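You operate a simulated robot arm through the tools that you are given. There is no shell and no other tool.

You run a simulated robot arm. Do the job below in one go: nothing can be reset, and whatever is moved stays where it is left.

JOB
Copy the small print on the board from 30 cm at 50 mm, lamp on, focus lever at 30.
Fine: a sharp shot by the orange button; the mode dial stays on Manual.

Only the result counts: the job must be done as asked and must still hold three seconds after the hand-in. Knocking over, shifting, dropping, spilling or breaking anything else fails it.

ROBOT AND FRAMES
A 6-joint arm with a three-finger gripper, fixed in place. Base frame: the origin is on the floor under the middle of its stand, x ahead of it, y to its left, z up. Units: m, degrees, N and s.
It reaches about 1.213 m from its shoulder. Its first joint turns from -166.0 to 166.0 degrees. Payload 4.89 kg.
The tool frame sits at the grasp point between the pads (the TCP): z along the fingers, y along the line on which they close. The tips reach 0.03 m beyond it. The gripper opens to 0.164 m; its body begins 0.125 m behind the TCP.
Orientation is that of the tool frame in the base frame, as [roll, pitch, yaw] about the fixed x, y, z axes, in that order (R = Rz(yaw) Ry(pitch) Rx(roll)). With the fingers straight down and closing along the base's y, the tool's x points along the base's -x, its y along +y and its z along -z.

CONTROLS
- The arm moves only by the tool drive_tool. Its argument "commands" is a list of rows, each a list of 3 entries, a list of its own where there are three numbers: the shift along the tool's x, y, z in units of 20 mm (1.0 is 20 mm), then the turn, a rotation vector about the tool's x, y, z in units of 8 degrees (1.0 is 8 degrees), then the finger opening in m, from 0 to 0.164. In form: [[[x, y, z], [ax, ay, az], gripper], ...]. A call has 1 to 20 rows; each row shifts and turns the commanded pose from where the row before left it, along the tool's axes as they then stand. A call with a number of a shift or a turn outside -1 to 1 is refused whole. Rows are played at 5 a second. More than 0.05 m and 8.6 degrees between two rows, or a gripper value outside its range, and nothing of the call is played. A pose out of reach is approached as far as the arm can. The call stops where the force on the tool passes 90 N (or 10 N more than at its start, if that is more) or the arm is blocked; 0.2 s more then pass. The fingers move at their own pace (about 0.108 m/s each) and stop on an object; they squeeze with about 43 N. The grip force told is the motor's: it shows also when the fingers shut on nothing. Time passes only in rows, and 0.2 s behind the last, so rows that do not move let the fingers close. It gives the time, the measured TCP pose, the force on the tool (base axes), the opening and the grip force at its end, in the units of the frame above (readings bear some noise), with the torque about the TCP (base axes, N m) and any sound that the robot's microphone picked up, and new pictures: "show" is both (left out), scene, wrist or none.
- Cameras (640 x 400 px; columns grow to the right, rows downward): "scene" is fixed at [0.2173, 0.6503, 1.4263]; the picture's right is [-0.49, -0.87, 0.00], its down [-0.45, 0.26, -0.86] and it looks along [0.74, -0.42, -0.52] (base axes); focal length 297 px, centre (320, 200). "wrist" rides on the gripper at [0.076, -0.002, -0.152] in the tool frame; the picture's right is [0.02, 1.00, 0.00], its down [-0.88, 0.02, -0.47] and it looks along [-0.47, 0.01, 0.88] (tool axes); focal length 247 px, centre (320, 200). There is no depth. A picture from a camera that has moved, and an enlarged one, comes with that camera's place and axes in the base frame and with its lens.
- slide_trunk(by): moves the trunk up (or, below 0, down) by that many m; the arm rides with it, the base frame stays. It gives what a move gives, with no picture.
- enlarge(camera, box): a new picture of the part [left, top, right, bottom] of that camera's present view, enlarged. No time passes.
- finish_job(): hands the job in; it is judged then, once.

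Places have to be worked out from the pictures, the camera data and where the tool is seen. Open the gripper and draw the arm clear of the work before you hand the job in, unless the task says otherwise.

The tools are called as name(argument=value, ...) on one line, values as JSON. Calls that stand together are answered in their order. drive_tool: Moves the arm, as the interface text tells. Its arguments: {"type":"object","properties":{"commands":{"type":"array","items":{"type":"array"}},"show":{"type":"string","enum":["both","scene","wrist","none"]}},"required":["commands"]} The other tools are called the same way: slide_trunk (by) moves the trunk up or down; enlarge (camera, box) takes an enlarged picture of a part of a camera's view; finish_job () hands the job in.

At the start:

```text
time: 0.0
tcp_pos: [0.7195, 0.0487, 1.252]
orientation: [-179.9, 0.0, -180.0]
wrist_force: [-0.1, 0.6, -0.5]
ft_torque: [0.02, 0.0, -0.01]
finger_gap: 0.1641
grasp_force: 0.0
trunk travel left (down, up): [-0.1, 0.29]
```

scene: 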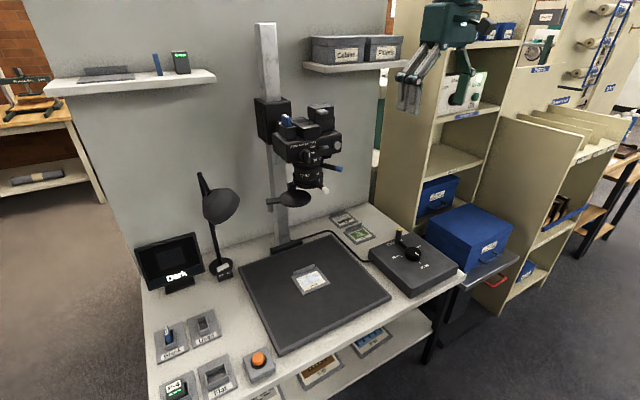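
wrist: 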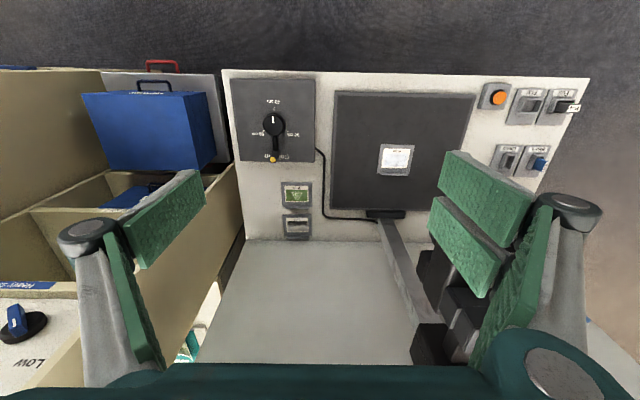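

The pictures show a copy stand with a camera on a column, a lamp, several switches, a focus lever and a box with a knob. I'll enlarge parts of the scene to read the labels before I move anything.

enlarge(camera="scene", box=[240, 80, 370, 220])

enlarge(camera="scene", box=[130, 300, 290, 400])

enlarge(camera="scene", box=[320, 190, 480, 310])

enlarge(camera="scene", box=[120, 170, 260, 300])

enlarge(camera="wrist", box=[220, 60, 600, 250])

```text
2.86 times, centred on (305, 150) of scene
camera zoom: at [0.2173, 0.6503, 1.4263], right [-0.49, -0.87, 0.0], down [-0.45, 0.26, -0.86], along [0.74, -0.42, -0.52], focal length 847 px, centre (363, 343)
```

zoom: 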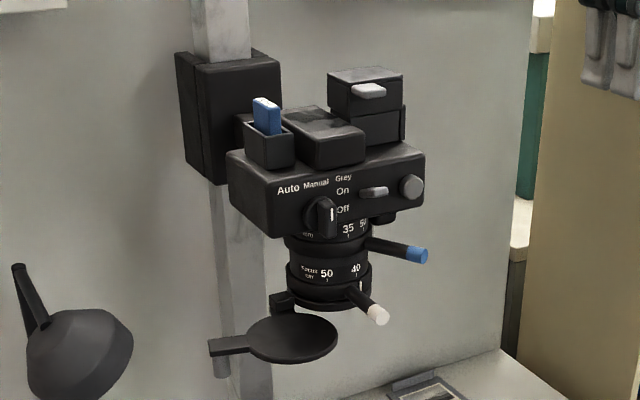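

```text
4.00 times, centred on (210, 350) of scene
camera zoom: at [0.2173, 0.6503, 1.4263], right [-0.49, -0.87, 0.0], down [-0.45, 0.26, -0.86], along [0.74, -0.42, -0.52], focal length 1186 px, centre (760, -400)
```

zoom: 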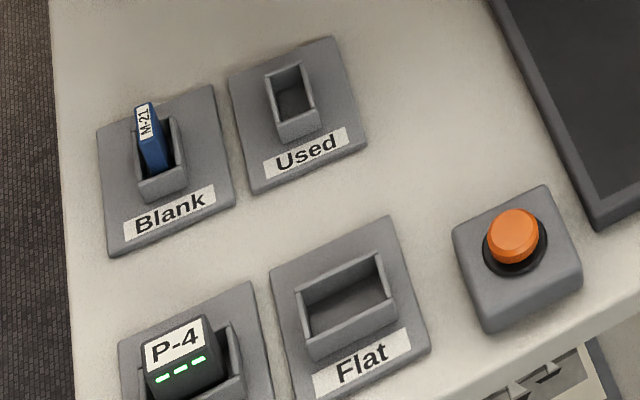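

```text
3.33 times, centred on (400, 250) of scene
camera zoom: at [0.2173, 0.6503, 1.4263], right [-0.49, -0.87, 0.0], down [-0.45, 0.26, -0.86], along [0.74, -0.42, -0.52], focal length 988 px, centre (53, 33)
```

zoom: 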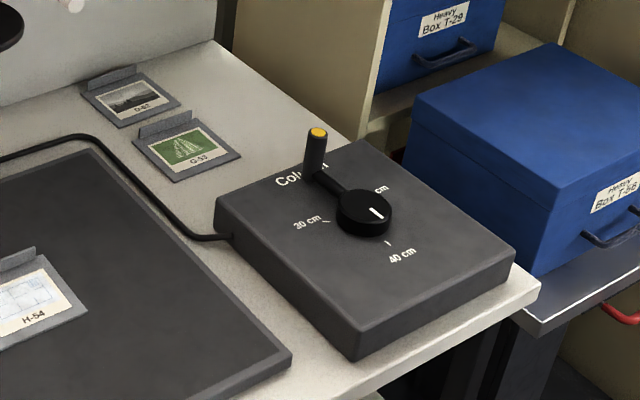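

```text
3.08 times, centred on (190, 235) of scene
camera zoom: at [0.2173, 0.6503, 1.4263], right [-0.49, -0.87, 0.0], down [-0.45, 0.26, -0.86], along [0.74, -0.42, -0.52], focal length 912 px, centre (720, 92)
```

zoom: 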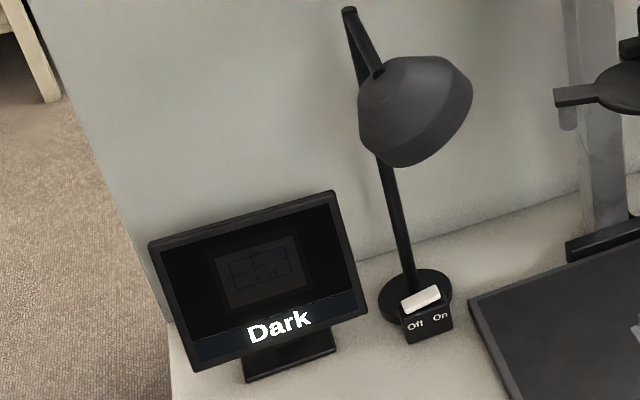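

```text
1.68 times, centred on (410, 155) of wrist
camera zoom: at [0.6422, 0.0466, 1.4049], right [-0.02, 1.0, 0.0], down [0.88, 0.02, 0.47], along [0.47, 0.01, -0.88], focal length 416 px, centre (168, 276)
```

zoom: 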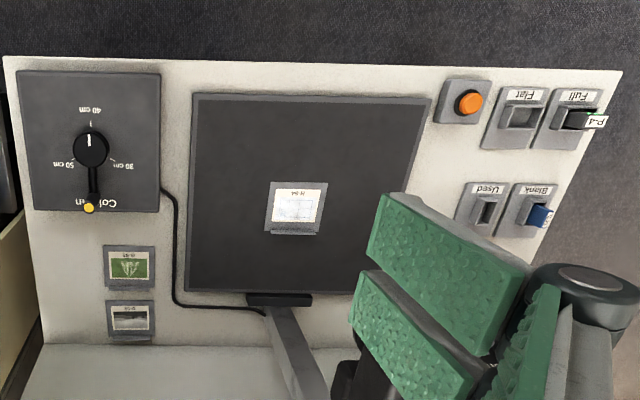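

The print H-54 works out at about (0.90, 0.30, 0.62) and the column knob appears to point at 40 cm. I'll zoom further to read the lens rings, dial, screen and knob.

enlarge(camera="scene", box=[290, 135, 354, 200])

enlarge(camera="scene", box=[290, 155, 330, 180])

enlarge(camera="scene", box=[280, 100, 350, 145])

enlarge(camera="scene", box=[200, 250, 240, 290])

enlarge(camera="scene", box=[380, 225, 440, 270])

enlarge(camera="scene", box=[40, 40, 220, 110])

enlarge(camera="wrist", box=[400, 230, 520, 380])

```text
6.15 times, centred on (322, 168) of scene
camera zoom: at [0.2173, 0.6503, 1.4263], right [-0.49, -0.87, 0.0], down [-0.45, 0.26, -0.86], along [0.74, -0.42, -0.52], focal length 1825 px, centre (308, 400)
```

zoom: 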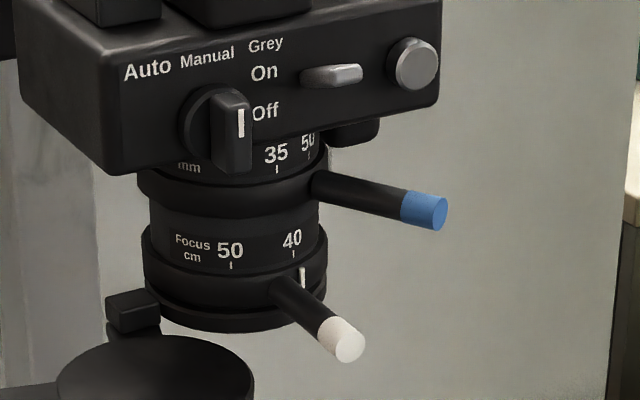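

```text
16.00 times, centred on (310, 168) of scene
camera zoom: at [0.2173, 0.6503, 1.4263], right [-0.49, -0.87, 0.0], down [-0.45, 0.26, -0.86], along [0.74, -0.42, -0.52], focal length 4745 px, centre (480, 720)
```

zoom: 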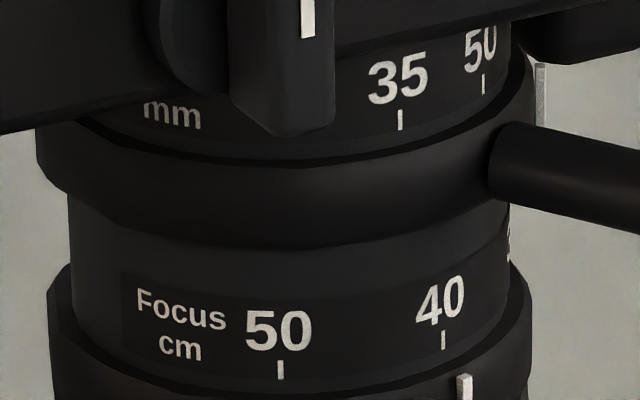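

```text
8.89 times, centred on (315, 122) of scene
camera zoom: at [0.2173, 0.6503, 1.4263], right [-0.49, -0.87, 0.0], down [-0.45, 0.26, -0.86], along [0.74, -0.42, -0.52], focal length 2636 px, centre (364, 889)
```

zoom: 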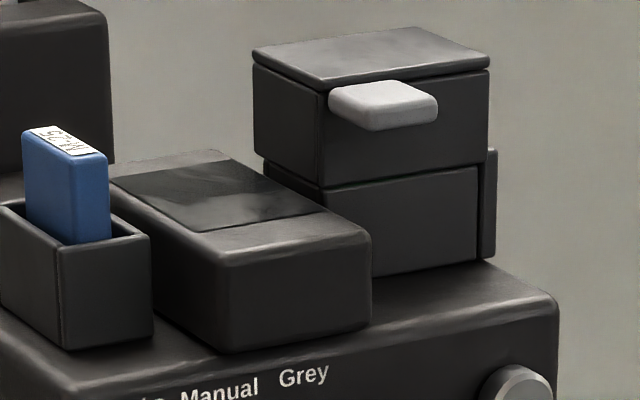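

```text
10.00 times, centred on (220, 270) of scene
camera zoom: at [0.2173, 0.6503, 1.4263], right [-0.49, -0.87, 0.0], down [-0.45, 0.26, -0.86], along [0.74, -0.42, -0.52], focal length 2966 px, centre (1320, -500)
```

zoom: 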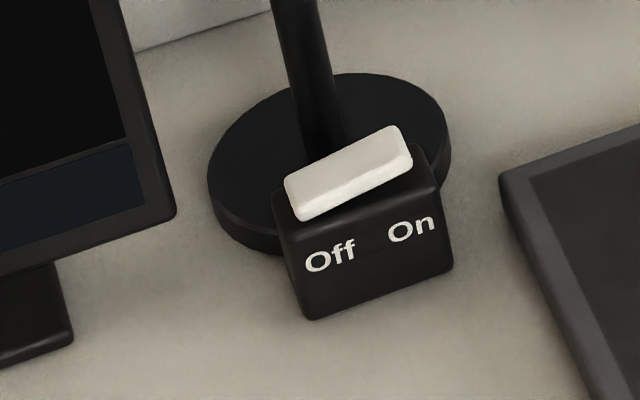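

```text
8.89 times, centred on (410, 248) of scene
camera zoom: at [0.2173, 0.6503, 1.4263], right [-0.49, -0.87, 0.0], down [-0.45, 0.26, -0.86], along [0.74, -0.42, -0.52], focal length 2636 px, centre (-480, -222)
```

zoom: 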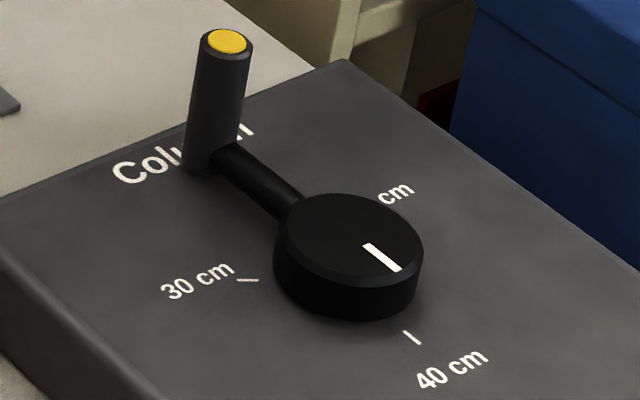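

```text
3.56 times, centred on (130, 75) of scene
camera zoom: at [0.2173, 0.6503, 1.4263], right [-0.49, -0.87, 0.0], down [-0.45, 0.26, -0.86], along [0.74, -0.42, -0.52], focal length 1054 px, centre (996, 644)
```

zoom: 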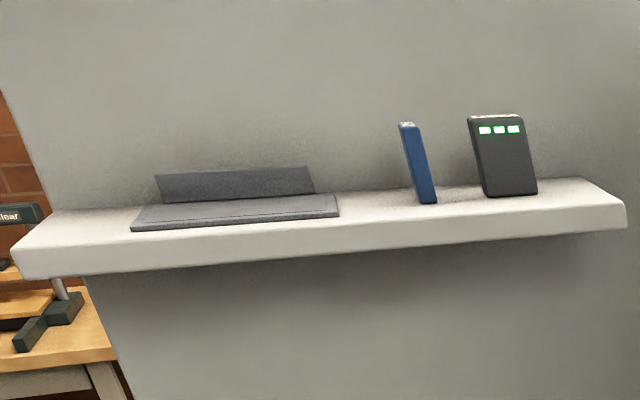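

```text
2.67 times, centred on (460, 305) of wrist
camera zoom: at [0.6422, 0.0466, 1.4049], right [-0.02, 1.0, 0.0], down [0.88, 0.02, 0.47], along [0.47, 0.01, -0.88], focal length 659 px, centre (-53, -80)
```

zoom: 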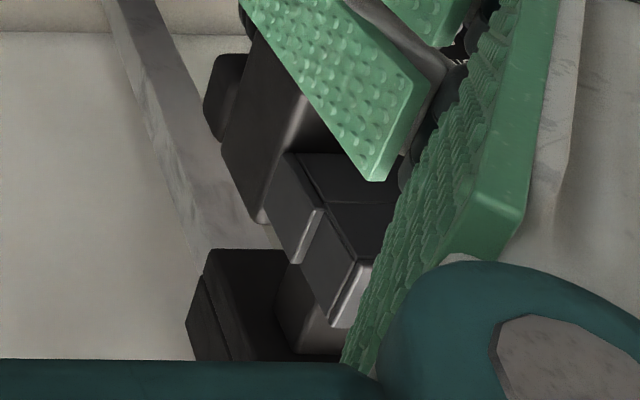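

The mode dial is on Manual and the camera switch is on. The focus mark lies just past 40, and the zoom lever sits right of 50, with its mark hidden. I'll draw the hand back and tilt it so the wrist camera looks at the lens from the front.

drive_tool(commands=[[[1, 0, 0], [0, 0, 0], 0.164], [[1, 0, 0], [0, 0, 0], 0.164], [[1, 0, 0], [0, 0, 0], 0.164], [[1, 0, 0], [0, 0, 0], 0.164], [[1, 0, 0], [0, 0, 0], 0.164], [[1, 0, 0], [0, 0, 0], 0.164], [[1, 0, 0], [0, 0, 0], 0.164], [[0, 1, 0], [0, -1, 0], 0.164], [[0, 1, 0], [0, -1, 0], 0.164], [[0, 1, 0], [0, -1, 0], 0.164], [[0, 1, 0], [0, -1, 0], 0.164], [[0, 1, 0], [0, -1, 0], 0.164], [[0, 1, 0], [0, -1, 0], 0.164], [[0, 1, 0], [0, -1, 0], 0.164], [[0, 1, 0], [0, -1, 0], 0.164]])

```text
time: 3.2
tcp_pos: [0.5788, 0.2071, 1.2525]
orientation: [179.9, 64.1, 180.0]
wrist_force: [0.4, 0.8, 0.6]
ft_torque: [0.0, -0.03, 0.07]
finger_gap: 0.1637
grasp_force: 0.1
trunk travel left (down, up): [-0.1, 0.29]
camera wrist: at [0.4074, 0.2066, 1.2504], right [-0.01, 1.0, -0.02], down [-0.04, 0.02, 1.0], along [1.0, 0.01, 0.04], focal length 247 px, centre (320, 200)
```

scene: 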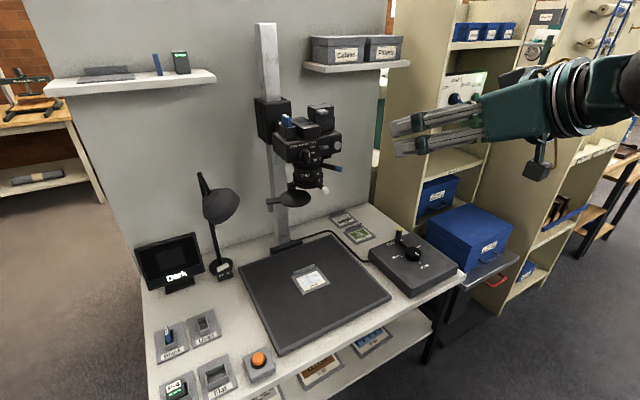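
wrist: 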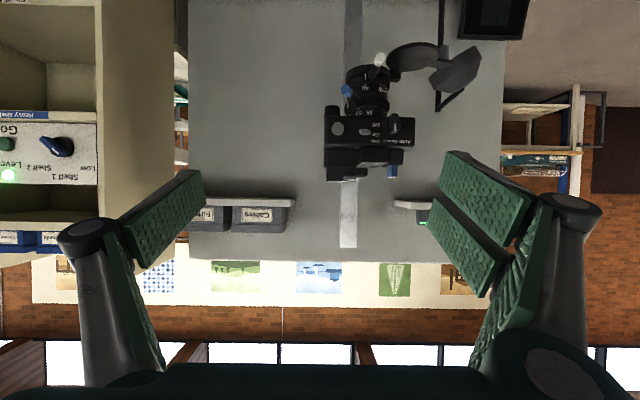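

The camera is in view, upside down, so I'll enlarge the lens and the disc beside it.

enlarge(camera="wrist", box=[320, 40, 490, 190])

enlarge(camera="wrist", box=[330, 45, 410, 125])

```text
2.67 times, centred on (405, 115) of wrist
camera zoom: at [0.4074, 0.2066, 1.2504], right [-0.01, 1.0, -0.02], down [-0.04, 0.02, 1.0], along [1.0, 0.01, 0.04], focal length 659 px, centre (93, 427)
```

zoom: 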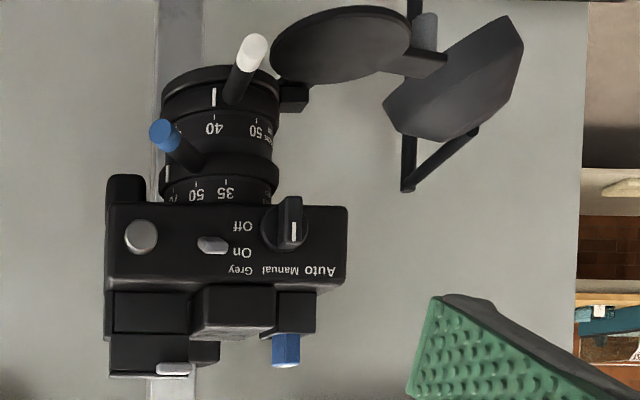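

```text
5.00 times, centred on (370, 85) of wrist
camera zoom: at [0.4074, 0.2066, 1.2504], right [-0.01, 1.0, -0.02], down [-0.04, 0.02, 1.0], along [1.0, 0.01, 0.04], focal length 1235 px, centre (70, 775)
```

zoom: 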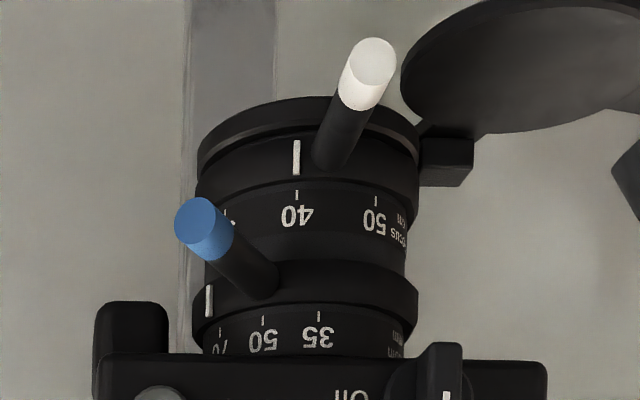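

The lens shows the zoom at 70 (needs 50) and the focus at 40 (needs 30). The lens cap disc is swung aside to +y. The column lever post is at about (0.878, -0.085, 0.715) with its hub near (0.796, -0.09), so I'll go above it with the fingers down for a closer look.

drive_tool(commands=[[[0, -1, 0], [0, 1, 0], 0.164], [[0, -1, 0], [0, 1, 0], 0.164], [[0, -1, 0], [0, 1, 0], 0.164], [[0, -1, 0], [0, 1, 0], 0.164], [[0, -1, 0], [0, 1, 0], 0.164], [[0, -1, 0], [0, 1, 0], 0.164], [[0, -1, 0], [0, 1, 0], 0.164], [[0, -1, 0], [0, 1, 0], 0.164], [[-0.9, -0.55, 1], [0, 0, 0], 0.12], [[-0.9, -0.55, 1], [0, 0, 0], 0.12], [[-0.9, -0.55, 1], [0, 0, 0], 0.12], [[-0.9, -0.55, 1], [0, 0, 0], 0.12], [[-0.9, -0.55, 1], [0, 0, 0], 0.12], [[-0.9, -0.55, 1], [0, 0, 0], 0.12], [[-0.9, -0.55, 1], [0, 0, 0], 0.12], [[-0.9, -0.55, 1], [0, 0, 0], 0.12], [[-0.9, -0.55, 1], [0, 0, 0], 0.12], [[-0.9, -0.55, 1], [0, 0, 0], 0.12], [[-0.9, -0.55, 1], [0, 0, 0], 0.12], [[-0.9, -0.55, 1], [0, 0, 0], 0.12]])

```text
time: 7.4
tcp_pos: [0.7945, -0.0829, 1.0136]
orientation: [180.0, 0.0, -180.0]
wrist_force: [-2.1, -0.3, 1.1]
ft_torque: [-0.07, -0.21, 0.01]
finger_gap: 0.1201
grasp_force: 0.0
trunk travel left (down, up): [-0.1, 0.29]
camera wrist: at [0.7175, -0.0844, 1.1655], right [-0.02, 1.0, 0.0], down [0.88, 0.02, 0.47], along [0.47, 0.01, -0.88], focal length 247 px, centre (320, 200)
```

scene: 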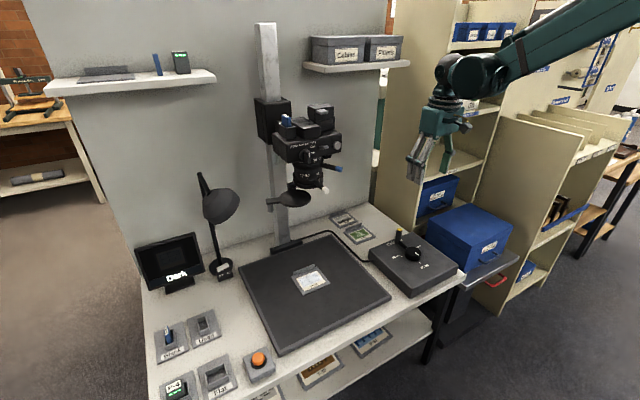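
wrist: 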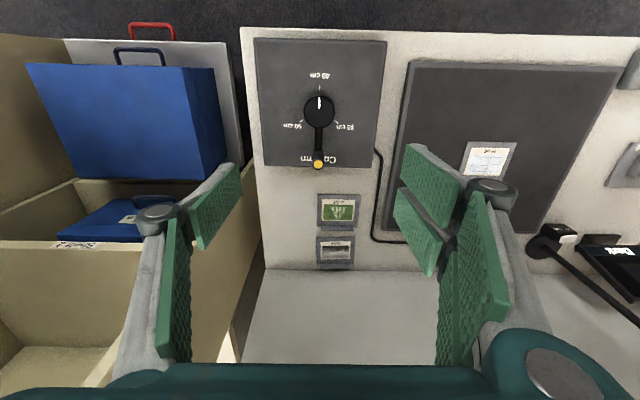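

enlarge(camera="wrist", box=[260, 60, 380, 180])

```text
3.33 times, centred on (320, 120) of wrist
camera zoom: at [0.7175, -0.0844, 1.1655], right [-0.02, 1.0, 0.0], down [0.88, 0.02, 0.47], along [0.47, 0.01, -0.88], focal length 823 px, centre (320, 467)
```

zoom: 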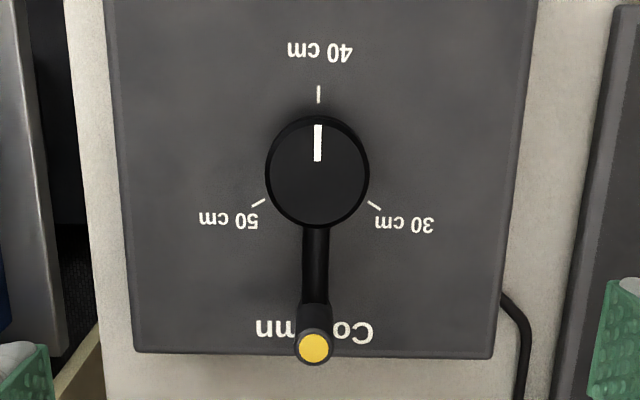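

From this closer view the lever post is at about (0.879, -0.0845) with its top near z 0.715, and the hub is at about (0.7915, -0.0845). The 30 cm tick lies 120° clockwise seen from above. I'll lower the open gripper around the post.

drive_tool(commands=[[[-0.53, -0.01, 1], [0, 0, 0], 0.09], [[-0.53, -0.01, 1], [0, 0, 0], 0.09], [[-0.53, -0.01, 1], [0, 0, 0], 0.09], [[-0.53, -0.01, 1], [0, 0, 0], 0.09], [[-0.53, -0.01, 1], [0, 0, 0], 0.09], [[-0.53, -0.01, 1], [0, 0, 0], 0.09], [[-0.53, -0.01, 1], [0, 0, 0], 0.09], [[-0.53, -0.01, 1], [0, 0, 0], 0.09], [[0, 0, 1], [0, 0, 0], 0.09], [[0, 0, 1], [0, 0, 0], 0.09], [[0, 0, 1], [0, 0, 0], 0.09], [[0, 0, 1], [0, 0, 0], 0.09]])

```text
time: 10.0
tcp_pos: [0.8782, -0.0872, 0.7708]
orientation: [-179.9, 0.1, -180.0]
wrist_force: [-1.2, -0.4, 0.0]
ft_torque: [-0.02, -0.03, -0.01]
finger_gap: 0.09
grasp_force: 0.1
trunk travel left (down, up): [-0.1, 0.29]
camera wrist: at [0.8026, -0.0876, 0.9254], right [-0.02, 1.0, 0.0], down [0.88, 0.02, 0.47], along [0.47, 0.01, -0.88], focal length 247 px, centre (320, 200)
```

scene: 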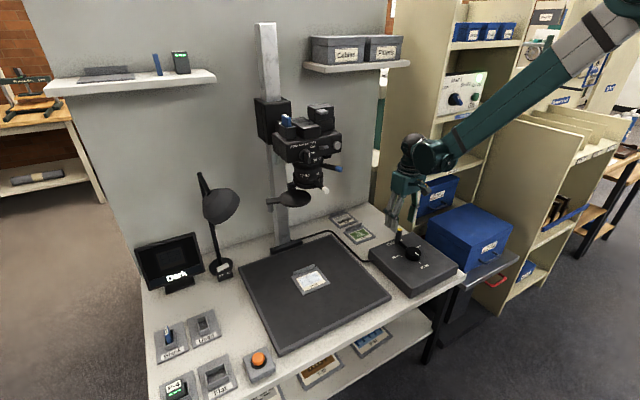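
wrist: 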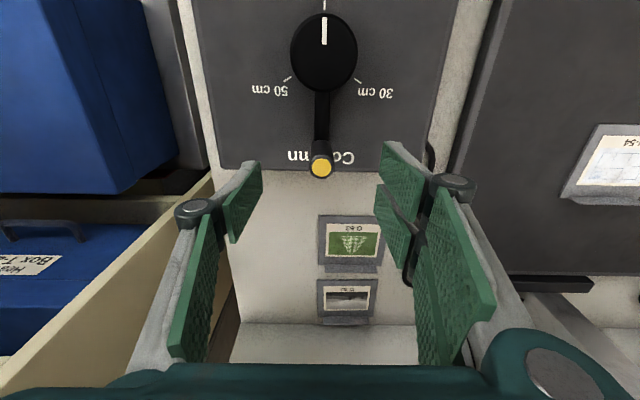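

The post is between the fingers, about 2 mm off the centre in x and y. I'll correct that, lower to z about 0.70 and close to a loose fork around the post.

drive_tool(commands=[[[-0.1, 0.1, 0.9], [0, 0, 0], 0.08], [[0, 0, 0.9], [0, 0, 0], 0.08], [[0, 0, 0.9], [0, 0, 0], 0.08], [[0, 0, 0.9], [0, 0, 0], 0.08], [[0, 0, 0], [0, 0, 0], 0.034], [[0, 0, 0], [0, 0, 0], 0.034], [[0, 0, 0], [0, 0, 0], 0.034]])

```text
time: 11.6
tcp_pos: [0.8823, -0.084, 0.7005]
orientation: [179.9, -0.1, -180.0]
wrist_force: [0.1, -0.3, 0.1]
ft_torque: [0.03, 0.01, 0.0]
finger_gap: 0.0342
grasp_force: 0.1
trunk travel left (down, up): [-0.1, 0.29]
camera wrist: at [0.8046, -0.0853, 0.853], right [-0.02, 1.0, 0.0], down [0.88, 0.02, 0.47], along [0.47, 0.01, -0.88], focal length 247 px, centre (320, 200)
```

scene: 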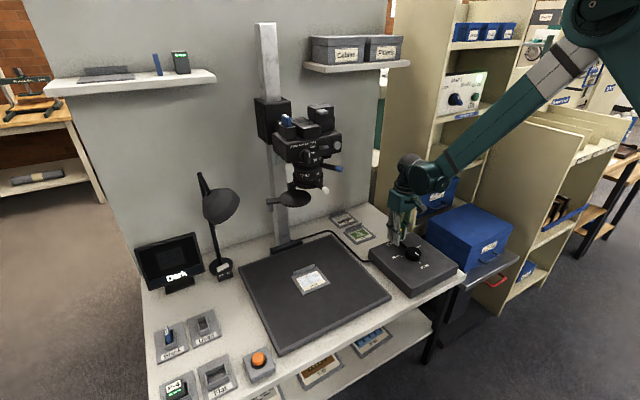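
wrist: 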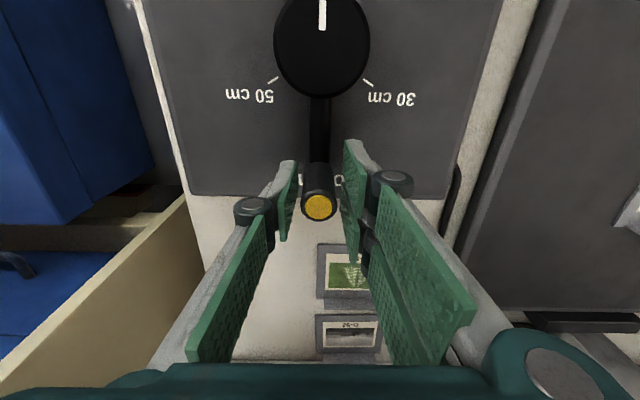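

The post stands between the pads. I'll sweep it along the arc about the hub, turning the hand along with it, first by 48°.

drive_tool(commands=[[[0.03, -0.312, 0], [0, 0, 0.5], 0.03], [[0.03, -0.312, 0], [0, 0, 0.5], 0.03], [[0.03, -0.312, 0], [0, 0, 0.5], 0.03], [[0.03, -0.312, 0], [0, 0, 0.5], 0.03], [[0.011, -0.312, 0], [0, 0, 0.5], 0.03], [[0.011, -0.312, 0], [0, 0, 0.5], 0.03], [[0.011, -0.312, 0], [0, 0, 0.5], 0.03], [[0.011, -0.312, 0], [0, 0, 0.5], 0.03], [[0.011, -0.312, 0], [0, 0, 0.5], 0.03], [[0.011, -0.312, 0], [0, 0, 0.5], 0.03], [[0.011, -0.312, 0], [0, 0, 0.5], 0.03], [[0.011, -0.312, 0], [0, 0, 0.5], 0.03]])

```text
time: 14.2
tcp_pos: [0.8506, -0.1498, 0.7007]
orientation: [179.9, 0.1, 131.9]
wrist_force: [0.4, 1.9, 0.8]
ft_torque: [0.06, -0.06, 0.0]
finger_gap: 0.031
grasp_force: 1.1
trunk travel left (down, up): [-0.1, 0.29]
camera wrist: at [0.7981, -0.0934, 0.8527], right [0.73, 0.68, 0.0], down [0.6, -0.64, 0.47], along [0.32, -0.35, -0.88], focal length 247 px, centre (320, 200)
```

scene: 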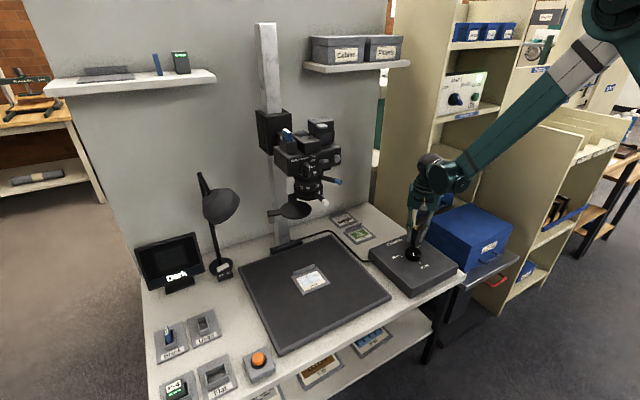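
wrist: 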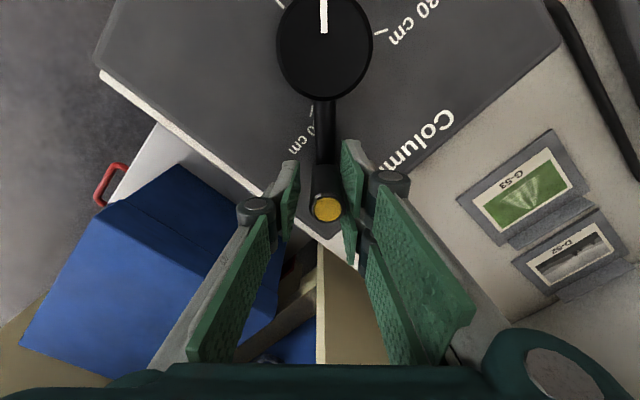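

The lever turns freely with little force, and the camera descends with it. I'll continue the sweep for the remaining 72°.

drive_tool(commands=[[[0.011, -0.312, 0], [0, 0, 0.5], 0.03], [[0.011, -0.312, 0], [0, 0, 0.5], 0.03], [[0.011, -0.312, 0], [0, 0, 0.5], 0.03], [[0.011, -0.312, 0], [0, 0, 0.5], 0.03], [[0.011, -0.312, 0], [0, 0, 0.5], 0.03], [[0.011, -0.312, 0], [0, 0, 0.5], 0.03], [[0.011, -0.312, 0], [0, 0, 0.5], 0.03], [[0.011, -0.312, 0], [0, 0, 0.5], 0.03], [[0.011, -0.312, 0], [0, 0, 0.5], 0.03], [[0.011, -0.312, 0], [0, 0, 0.5], 0.03], [[0.011, -0.312, 0], [0, 0, 0.5], 0.03], [[0.011, -0.312, 0], [0, 0, 0.5], 0.03], [[0.011, -0.312, 0], [0, 0, 0.5], 0.03], [[0.011, -0.312, 0], [0, 0, 0.5], 0.03], [[0.011, -0.312, 0], [0, 0, 0.5], 0.03], [[0.011, -0.312, 0], [0, 0, 0.5], 0.03], [[0.011, -0.312, 0], [0, 0, 0.5], 0.03]])

enlarge(camera="wrist", box=[240, 0, 400, 220])

```text
time: 17.8
tcp_pos: [0.752, -0.1652, 0.7013]
orientation: [180.0, 0.0, 63.9]
wrist_force: [0.8, -1.3, 0.0]
ft_torque: [0.01, 0.02, 0.0]
finger_gap: 0.0299
grasp_force: 0.2
trunk travel left (down, up): [-0.1, 0.29]
camera wrist: at [0.7834, -0.0947, 0.853], right [0.91, -0.42, 0.0], down [-0.37, -0.8, 0.47], along [-0.2, -0.43, -0.88], focal length 247 px, centre (320, 200)
```

scene: 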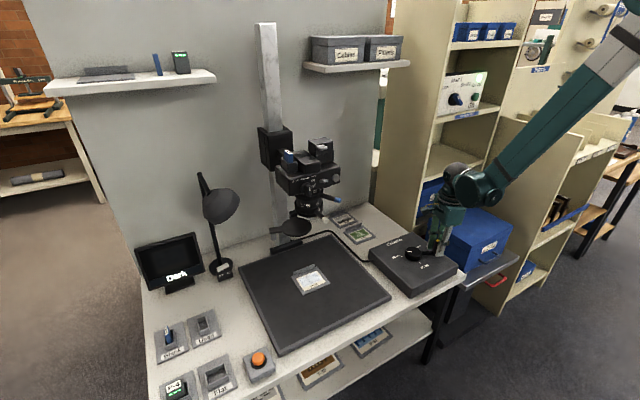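
wrist: 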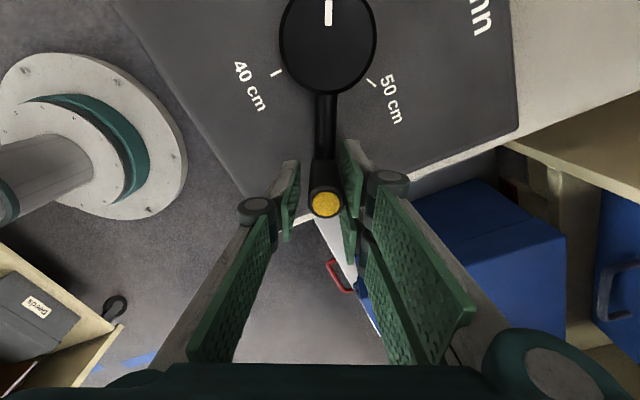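

```text
1.82 times, centred on (320, 110) of wrist
camera zoom: at [0.7834, -0.0947, 0.853], right [0.91, -0.42, 0.0], down [-0.37, -0.8, 0.47], along [-0.2, -0.43, -0.88], focal length 449 px, centre (320, 364)
```

zoom: 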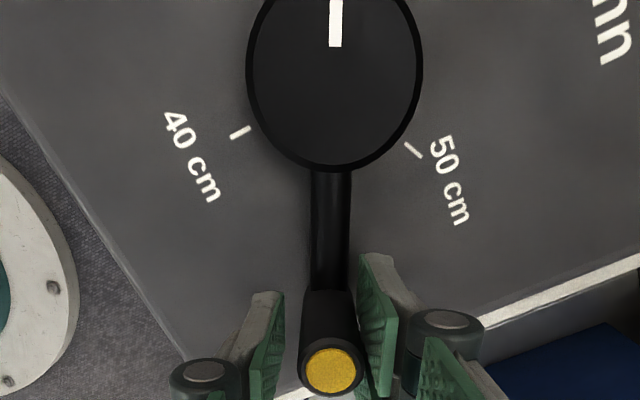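

The tool has turned 116° and the post lags slightly against one pad. I'll close the fingers to centre the post, turn the last 4°, and check the ticks.

drive_tool(commands=[[[0, 0, 0], [0, 0, 0], 0.015], [[0, 0, 0], [0, 0, 0], 0.01], [[0.005, -0.156, 0], [0, 0, 0.25], 0.01], [[0.005, -0.156, 0], [0, 0, 0.25], 0.01], [[0, 0, 0], [0, 0, 0], 0.01], [[0, 0, 0], [0, 0, 0], 0.01]])

enlarge(camera="wrist", box=[240, 0, 400, 220])

enlarge(camera="scene", box=[380, 225, 450, 275])

```text
time: 19.2
tcp_pos: [0.7487, -0.1624, 0.7]
orientation: [179.9, 0.0, 60.1]
wrist_force: [29.9, -22.1, 3.5]
ft_torque: [-0.81, -0.76, -0.41]
finger_gap: 0.0223
grasp_force: 44.9
trunk travel left (down, up): [-0.1, 0.29]
camera wrist: at [0.7846, -0.0947, 0.853], right [0.88, -0.48, 0.0], down [-0.43, -0.77, 0.47], along [-0.23, -0.42, -0.88], focal length 247 px, centre (320, 200)
```

scene: 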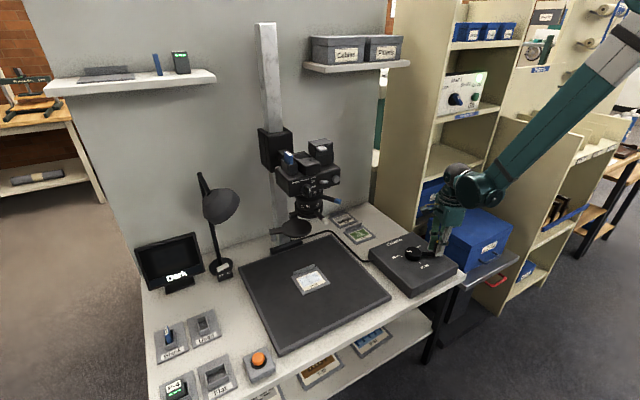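
wrist: 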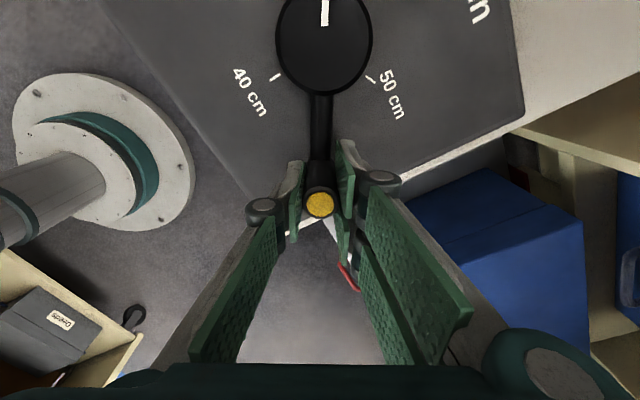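

```text
1.82 times, centred on (320, 110) of wrist
camera zoom: at [0.7846, -0.0947, 0.853], right [0.88, -0.48, 0.0], down [-0.43, -0.77, 0.47], along [-0.23, -0.42, -0.88], focal length 449 px, centre (320, 364)
```

zoom: 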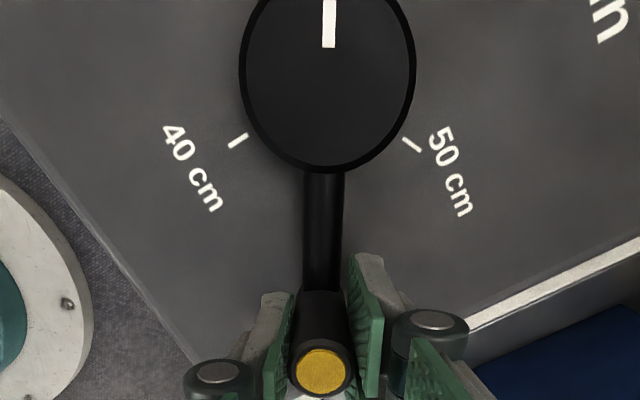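

```text
8.00 times, centred on (415, 250) of scene
camera zoom: at [0.2173, 0.6503, 1.4263], right [-0.49, -0.87, 0.0], down [-0.45, 0.26, -0.86], along [0.74, -0.42, -0.52], focal length 2372 px, centre (-440, -200)
```

zoom: 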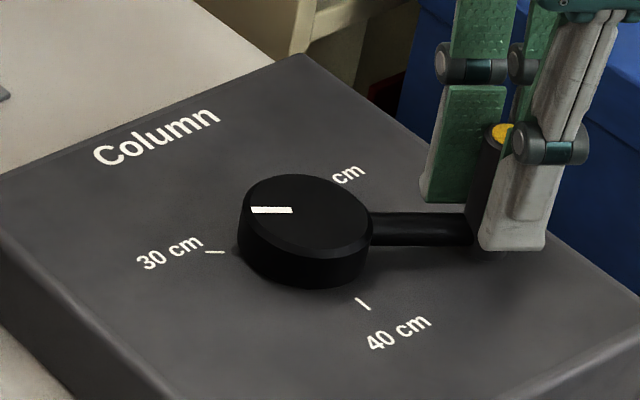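

The 40 and 50 ticks now sit symmetrically about the lever, and a force of about 37 N opposes further motion, so the lever is at its stop at 30 cm. I'll open the fingers and check that it stays there.

drive_tool(commands=[[[0, 0, 0], [0, 0, 0], 0.03], [[0, 0, 0], [0, 0, 0], 0.06], [[0, 0, 0], [0, 0, 0], 0.08], [[0, 0, 0], [0, 0, 0], 0.08]], show="wrist")

enlarge(camera="wrist", box=[240, 0, 400, 220])

enlarge(camera="scene", box=[120, 170, 360, 300])

```text
time: 20.2
tcp_pos: [0.7469, -0.1607, 0.702]
orientation: [-180.0, 0.1, 60.0]
wrist_force: [0.5, -0.4, -0.4]
ft_torque: [-0.03, -0.02, 0.0]
finger_gap: 0.0801
grasp_force: 0.1
trunk travel left (down, up): [-0.1, 0.29]
camera wrist: at [0.7832, -0.0936, 0.8533], right [0.88, -0.48, 0.0], down [-0.42, -0.77, 0.47], along [-0.23, -0.41, -0.88], focal length 247 px, centre (320, 200)
```

wrist: 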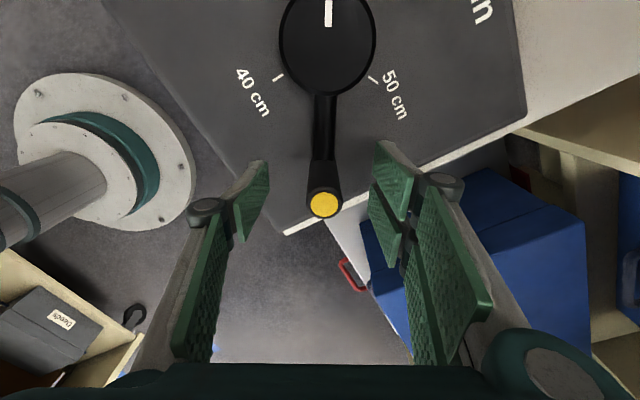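

```text
1.82 times, centred on (320, 110) of wrist
camera zoom: at [0.7832, -0.0936, 0.8533], right [0.88, -0.48, 0.0], down [-0.42, -0.77, 0.47], along [-0.23, -0.41, -0.88], focal length 449 px, centre (320, 364)
```

zoom: 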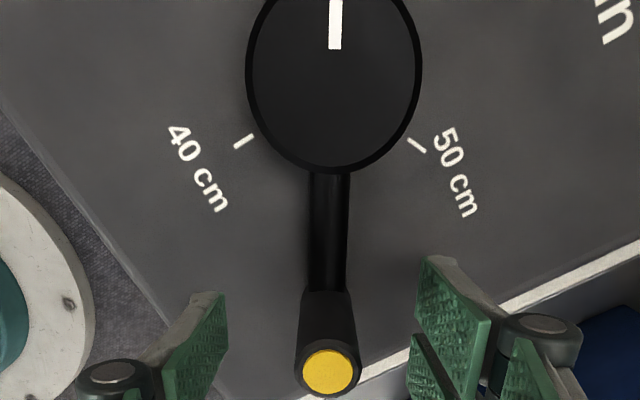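

```text
2.67 times, centred on (240, 235) of scene
camera zoom: at [0.2173, 0.6503, 1.4263], right [-0.49, -0.87, 0.0], down [-0.45, 0.26, -0.86], along [0.74, -0.42, -0.52], focal length 791 px, centre (533, 107)
```

zoom: 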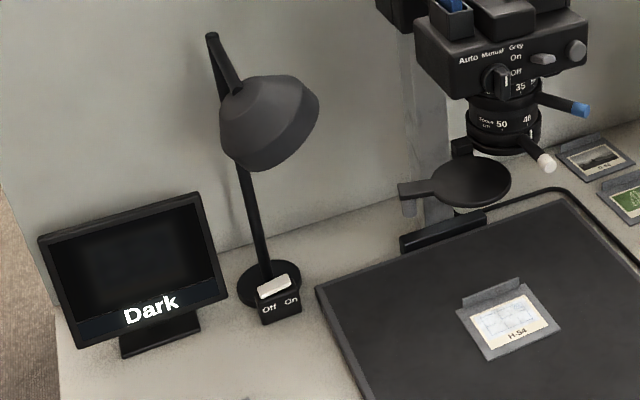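

The lever stays at 30 cm. I'll rise straight off the post, turn the hand back to square, and then look at the lens in its new position.

drive_tool(commands=[[[0, 0, -1], [0, 0, 0], 0.08], [[0, 0, -1], [0, 0, 0], 0.08], [[0, 0, -1], [0, 0, 0], 0.08], [[0, 0, -1], [0, 0, 0], 0.08], [[0, 0, -0.8], [0, 0, -1], 0.08], [[0, 0, -0.8], [0, 0, -1], 0.08], [[0, 0, -0.8], [0, 0, -1], 0.08], [[0, 0, -0.8], [0, 0, -1], 0.08], [[0, 0, -0.8], [0, 0, -1], 0.08], [[0, 0, -0.8], [0, 0, -1], 0.08], [[0, 0, -0.8], [0, 0, -1], 0.08], [[0, 0, -0.8], [0, 0, -1], 0.08], [[0, 0, -0.8], [0, 0, -1], 0.08], [[0, 0, -0.8], [0, 0, -1], 0.08], [[0, 0, -0.8], [0, 0, -1], 0.08], [[0, 0, -0.8], [0, 0, -1], 0.08], [[0, 0, -0.8], [0, 0, -1], 0.08], [[0, 0, -0.8], [0, 0, -1], 0.08], [[0, 0, -0.8], [0, 0, -1], 0.08]], show="scene")

```text
time: 24.2
tcp_pos: [0.7477, -0.1601, 1.0211]
orientation: [180.0, 0.1, -179.9]
wrist_force: [0.3, 0.4, 0.9]
ft_torque: [0.0, 0.09, 0.01]
finger_gap: 0.0801
grasp_force: 0.1
trunk travel left (down, up): [-0.1, 0.29]
```

scene: 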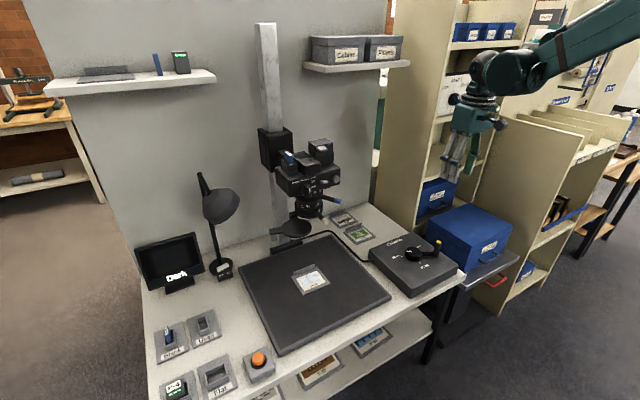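

Next I'll draw back and tilt the fingers to point ahead (+x) while moving left in front of the lens.

drive_tool(commands=[[[1, 1, 0], [0, 0, 0], 0.08], [[1, 1, 0], [0, 0, 0], 0.08], [[1, 1, 0], [0, 0, 0], 0.08], [[1, 1, 0], [0, 0, 0], 0.08], [[1, 1, 0], [0, 0, 0], 0.08], [[1, 1, 0], [0, 0, 0], 0.08], [[1, 1, 0], [0, 0, 0], 0.08], [[0, 1, 0], [0, -0.9375, 0], 0.08], [[0, 1, 0], [0, -0.9375, 0], 0.08], [[0, 1, 0], [0, -0.9375, 0], 0.08], [[0, 1, 0], [0, -0.9375, 0], 0.08], [[0, 1, 0], [0, -0.9375, 0], 0.08], [[0, 1, 0], [0, -0.9375, 0], 0.08], [[0, 1, 0], [0, -0.9375, 0], 0.08], [[0, 1, 0], [0, -0.9375, 0], 0.08], [[0, 1, 0], [0, -0.9375, 0], 0.08], [[0, 1, 0], [0, -0.9375, 0], 0.08], [[0, 1, 0], [0, -0.9375, 0], 0.08], [[0, 1, 0], [0, -0.9375, 0], 0.08]])

enlarge(camera="wrist", box=[280, 80, 480, 240])

```text
time: 28.2
tcp_pos: [0.6207, 0.2298, 1.0951]
orientation: [147.8, 89.9, 147.8]
wrist_force: [0.3, -1.4, 0.5]
ft_torque: [0.0, 0.05, 0.13]
finger_gap: 0.0802
grasp_force: 0.0
out of reach, approached as far as the arm can: row 17, 18, 19
trunk travel left (down, up): [-0.1, 0.29]
camera wrist: at [0.4673, 0.2285, 1.018], right [0.0, 1.0, -0.02], down [-0.47, 0.02, 0.88], along [0.88, 0.01, 0.47], focal length 247 px, centre (320, 200)
```

scene: 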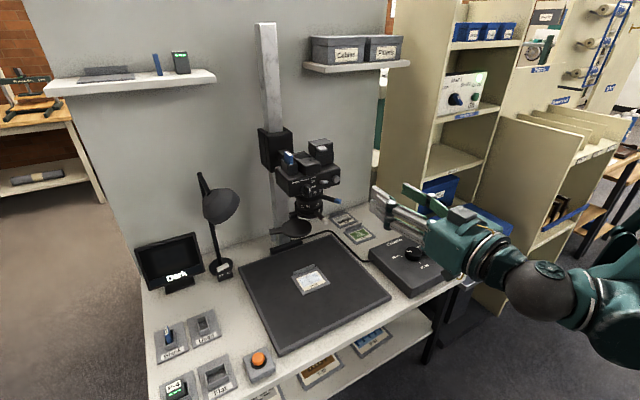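
wrist: 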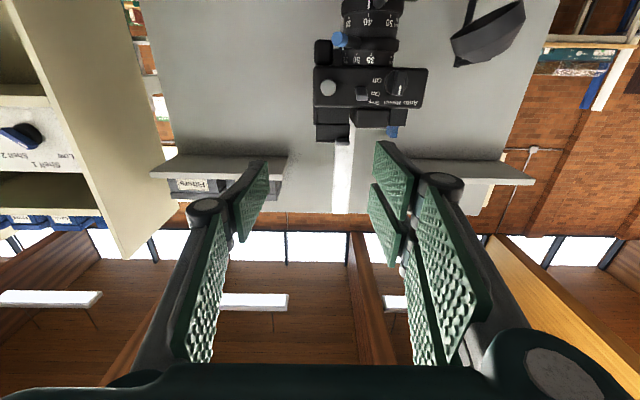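

```text
2.50 times, centred on (380, 160) of wrist
camera zoom: at [0.4673, 0.2285, 1.018], right [0.0, 1.0, -0.02], down [-0.47, 0.02, 0.88], along [0.88, 0.01, 0.47], focal length 617 px, centre (170, 300)
```

zoom: 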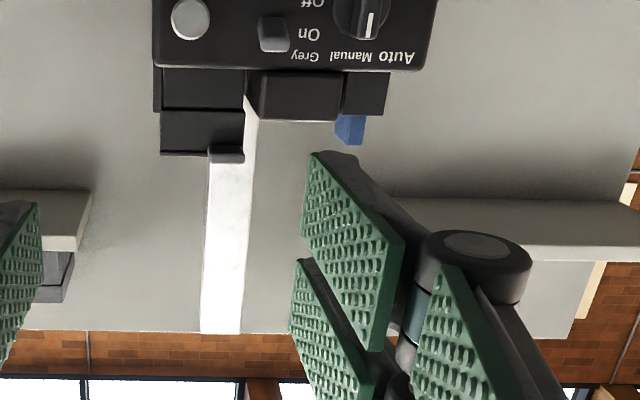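

The last rows were out of reach: the hand is level but at z 1.095. I'll lower the trunk by 0.1 m, which brings the hand near lens height and gives the arm more room.

slide_trunk(by=-0.1)

```text
time: 29.5
tcp_pos: [0.6197, 0.2297, 0.9934]
orientation: [-178.8, 89.8, -178.9]
wrist_force: [-0.3, 0.6, -0.1]
ft_torque: [0.02, -0.01, -0.01]
finger_gap: 0.08
grasp_force: 0.0
trunk travel left (down, up): [0.0, 0.39]
```

The TCP is now at z 0.993. I'll test with a short move forward and slightly left to see how the commanded pose follows.

drive_tool(commands=[[[0, 1, 0.5], [0, 0, 0], 0.08], [[0, 1, 0.5], [0, 0, 0], 0.08], [[0, 1, 0.5], [0, 0, 0], 0.08]])

enlarge(camera="wrist", box=[240, 0, 440, 140])

```text
time: 30.3
tcp_pos: [0.651, 0.2887, 0.993]
orientation: [175.4, 89.9, 175.3]
wrist_force: [-0.5, 0.8, 0.2]
ft_torque: [0.01, 0.09, 0.08]
finger_gap: 0.0802
grasp_force: 0.1
trunk travel left (down, up): [0.0, 0.39]
camera wrist: at [0.4975, 0.2878, 0.9179], right [0.0, 1.0, -0.02], down [-0.47, 0.02, 0.88], along [0.88, 0.01, 0.47], focal length 247 px, centre (320, 200)
```

scene: 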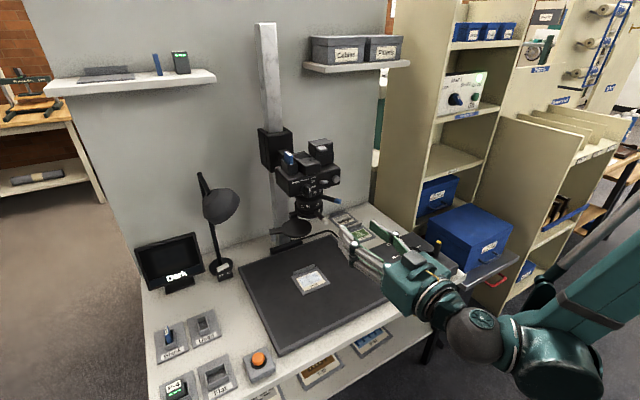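
wrist: 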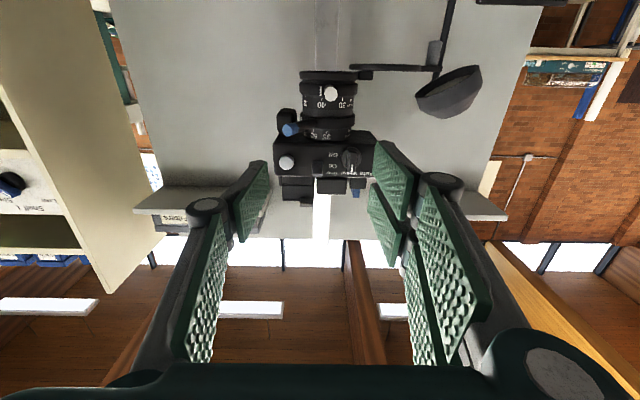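

```text
2.86 times, centred on (340, 70) of wrist
camera zoom: at [0.4975, 0.2878, 0.9179], right [0.0, 1.0, -0.02], down [-0.47, 0.02, 0.88], along [0.88, 0.01, 0.47], focal length 706 px, centre (263, 571)
```

zoom: 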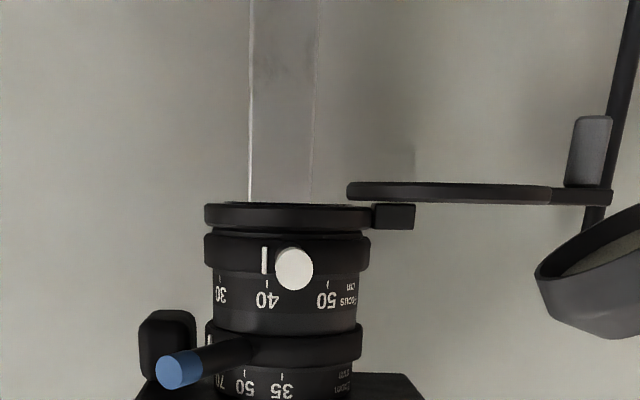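

The commands now follow the measured pose. The focus lever tip is at (0.798, 0.300, 0.943) and the zoom lever tip at (0.81, 0.25, 0.987), pointing about 29° off -x about the lens axis (0.90, 0.30). I'll line the open fork up with the zoom lever, still standing off from it.

drive_tool(commands=[[[0.06, -0.857, 0.4], [0, 0, 0], 0.08], [[0.06, -0.857, 0.4], [0, 0, 0], 0.08], [[0.06, -0.857, 0.4], [0, 0, 0], 0.08], [[0.06, -0.857, 0.4], [0, 0, 0], 0.08], [[0.06, -0.857, 0.4], [0, 0, 0], 0.07], [[0, 0, 0], [-0.906, 0, 0], 0.06], [[0, 0, 0], [-0.906, 0, 0], 0.06], [[0, 0, 0], [-0.906, 0, 0], 0.06], [[0, 0, 0], [-0.906, 0, 0], 0.06]])

enlarge(camera="wrist", box=[240, 40, 440, 200])

```text
time: 32.3
tcp_pos: [0.6909, 0.2053, 0.9876]
orientation: [154.6, 90.0, -176.4]
wrist_force: [-0.2, 0.9, 0.4]
ft_torque: [0.02, 0.02, -0.13]
finger_gap: 0.06
grasp_force: 0.1
trunk travel left (down, up): [0.0, 0.39]
camera wrist: at [0.5569, 0.1296, 0.9119], right [-0.49, 0.87, -0.02], down [-0.42, -0.21, 0.88], along [0.77, 0.44, 0.47], focal length 247 px, centre (320, 200)
```

scene: 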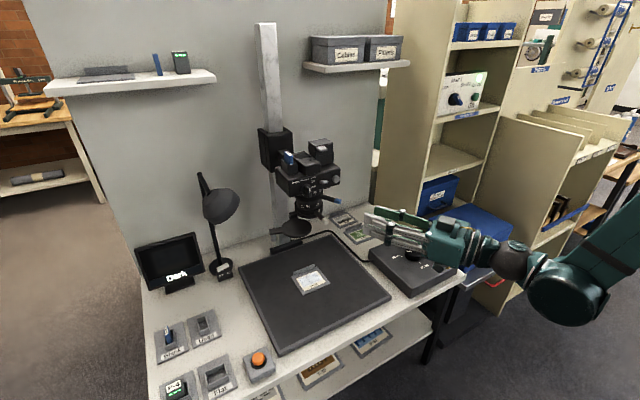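
wrist: 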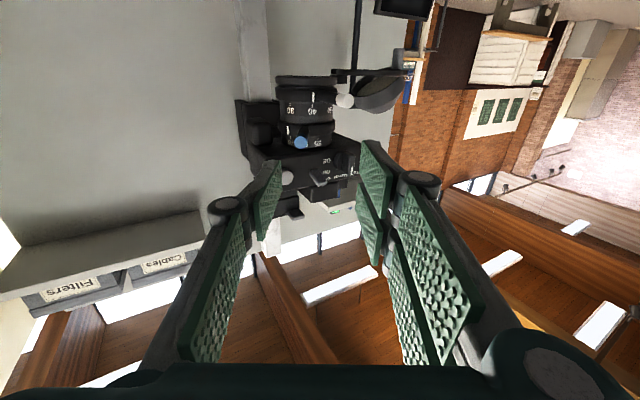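

```text
2.50 times, centred on (340, 120) of wrist
camera zoom: at [0.5569, 0.1296, 0.9119], right [-0.49, 0.87, -0.02], down [-0.42, -0.21, 0.88], along [0.77, 0.44, 0.47], focal length 617 px, centre (270, 400)
```

zoom: 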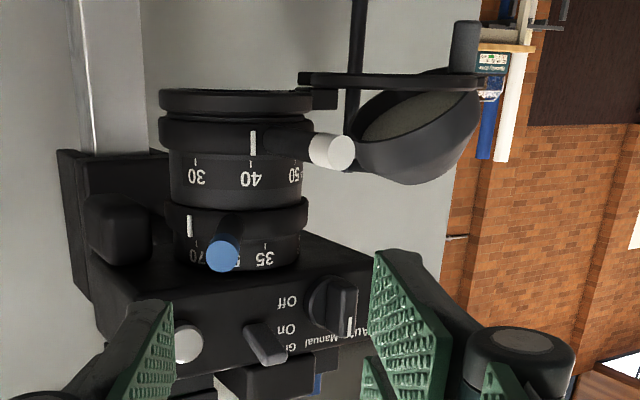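

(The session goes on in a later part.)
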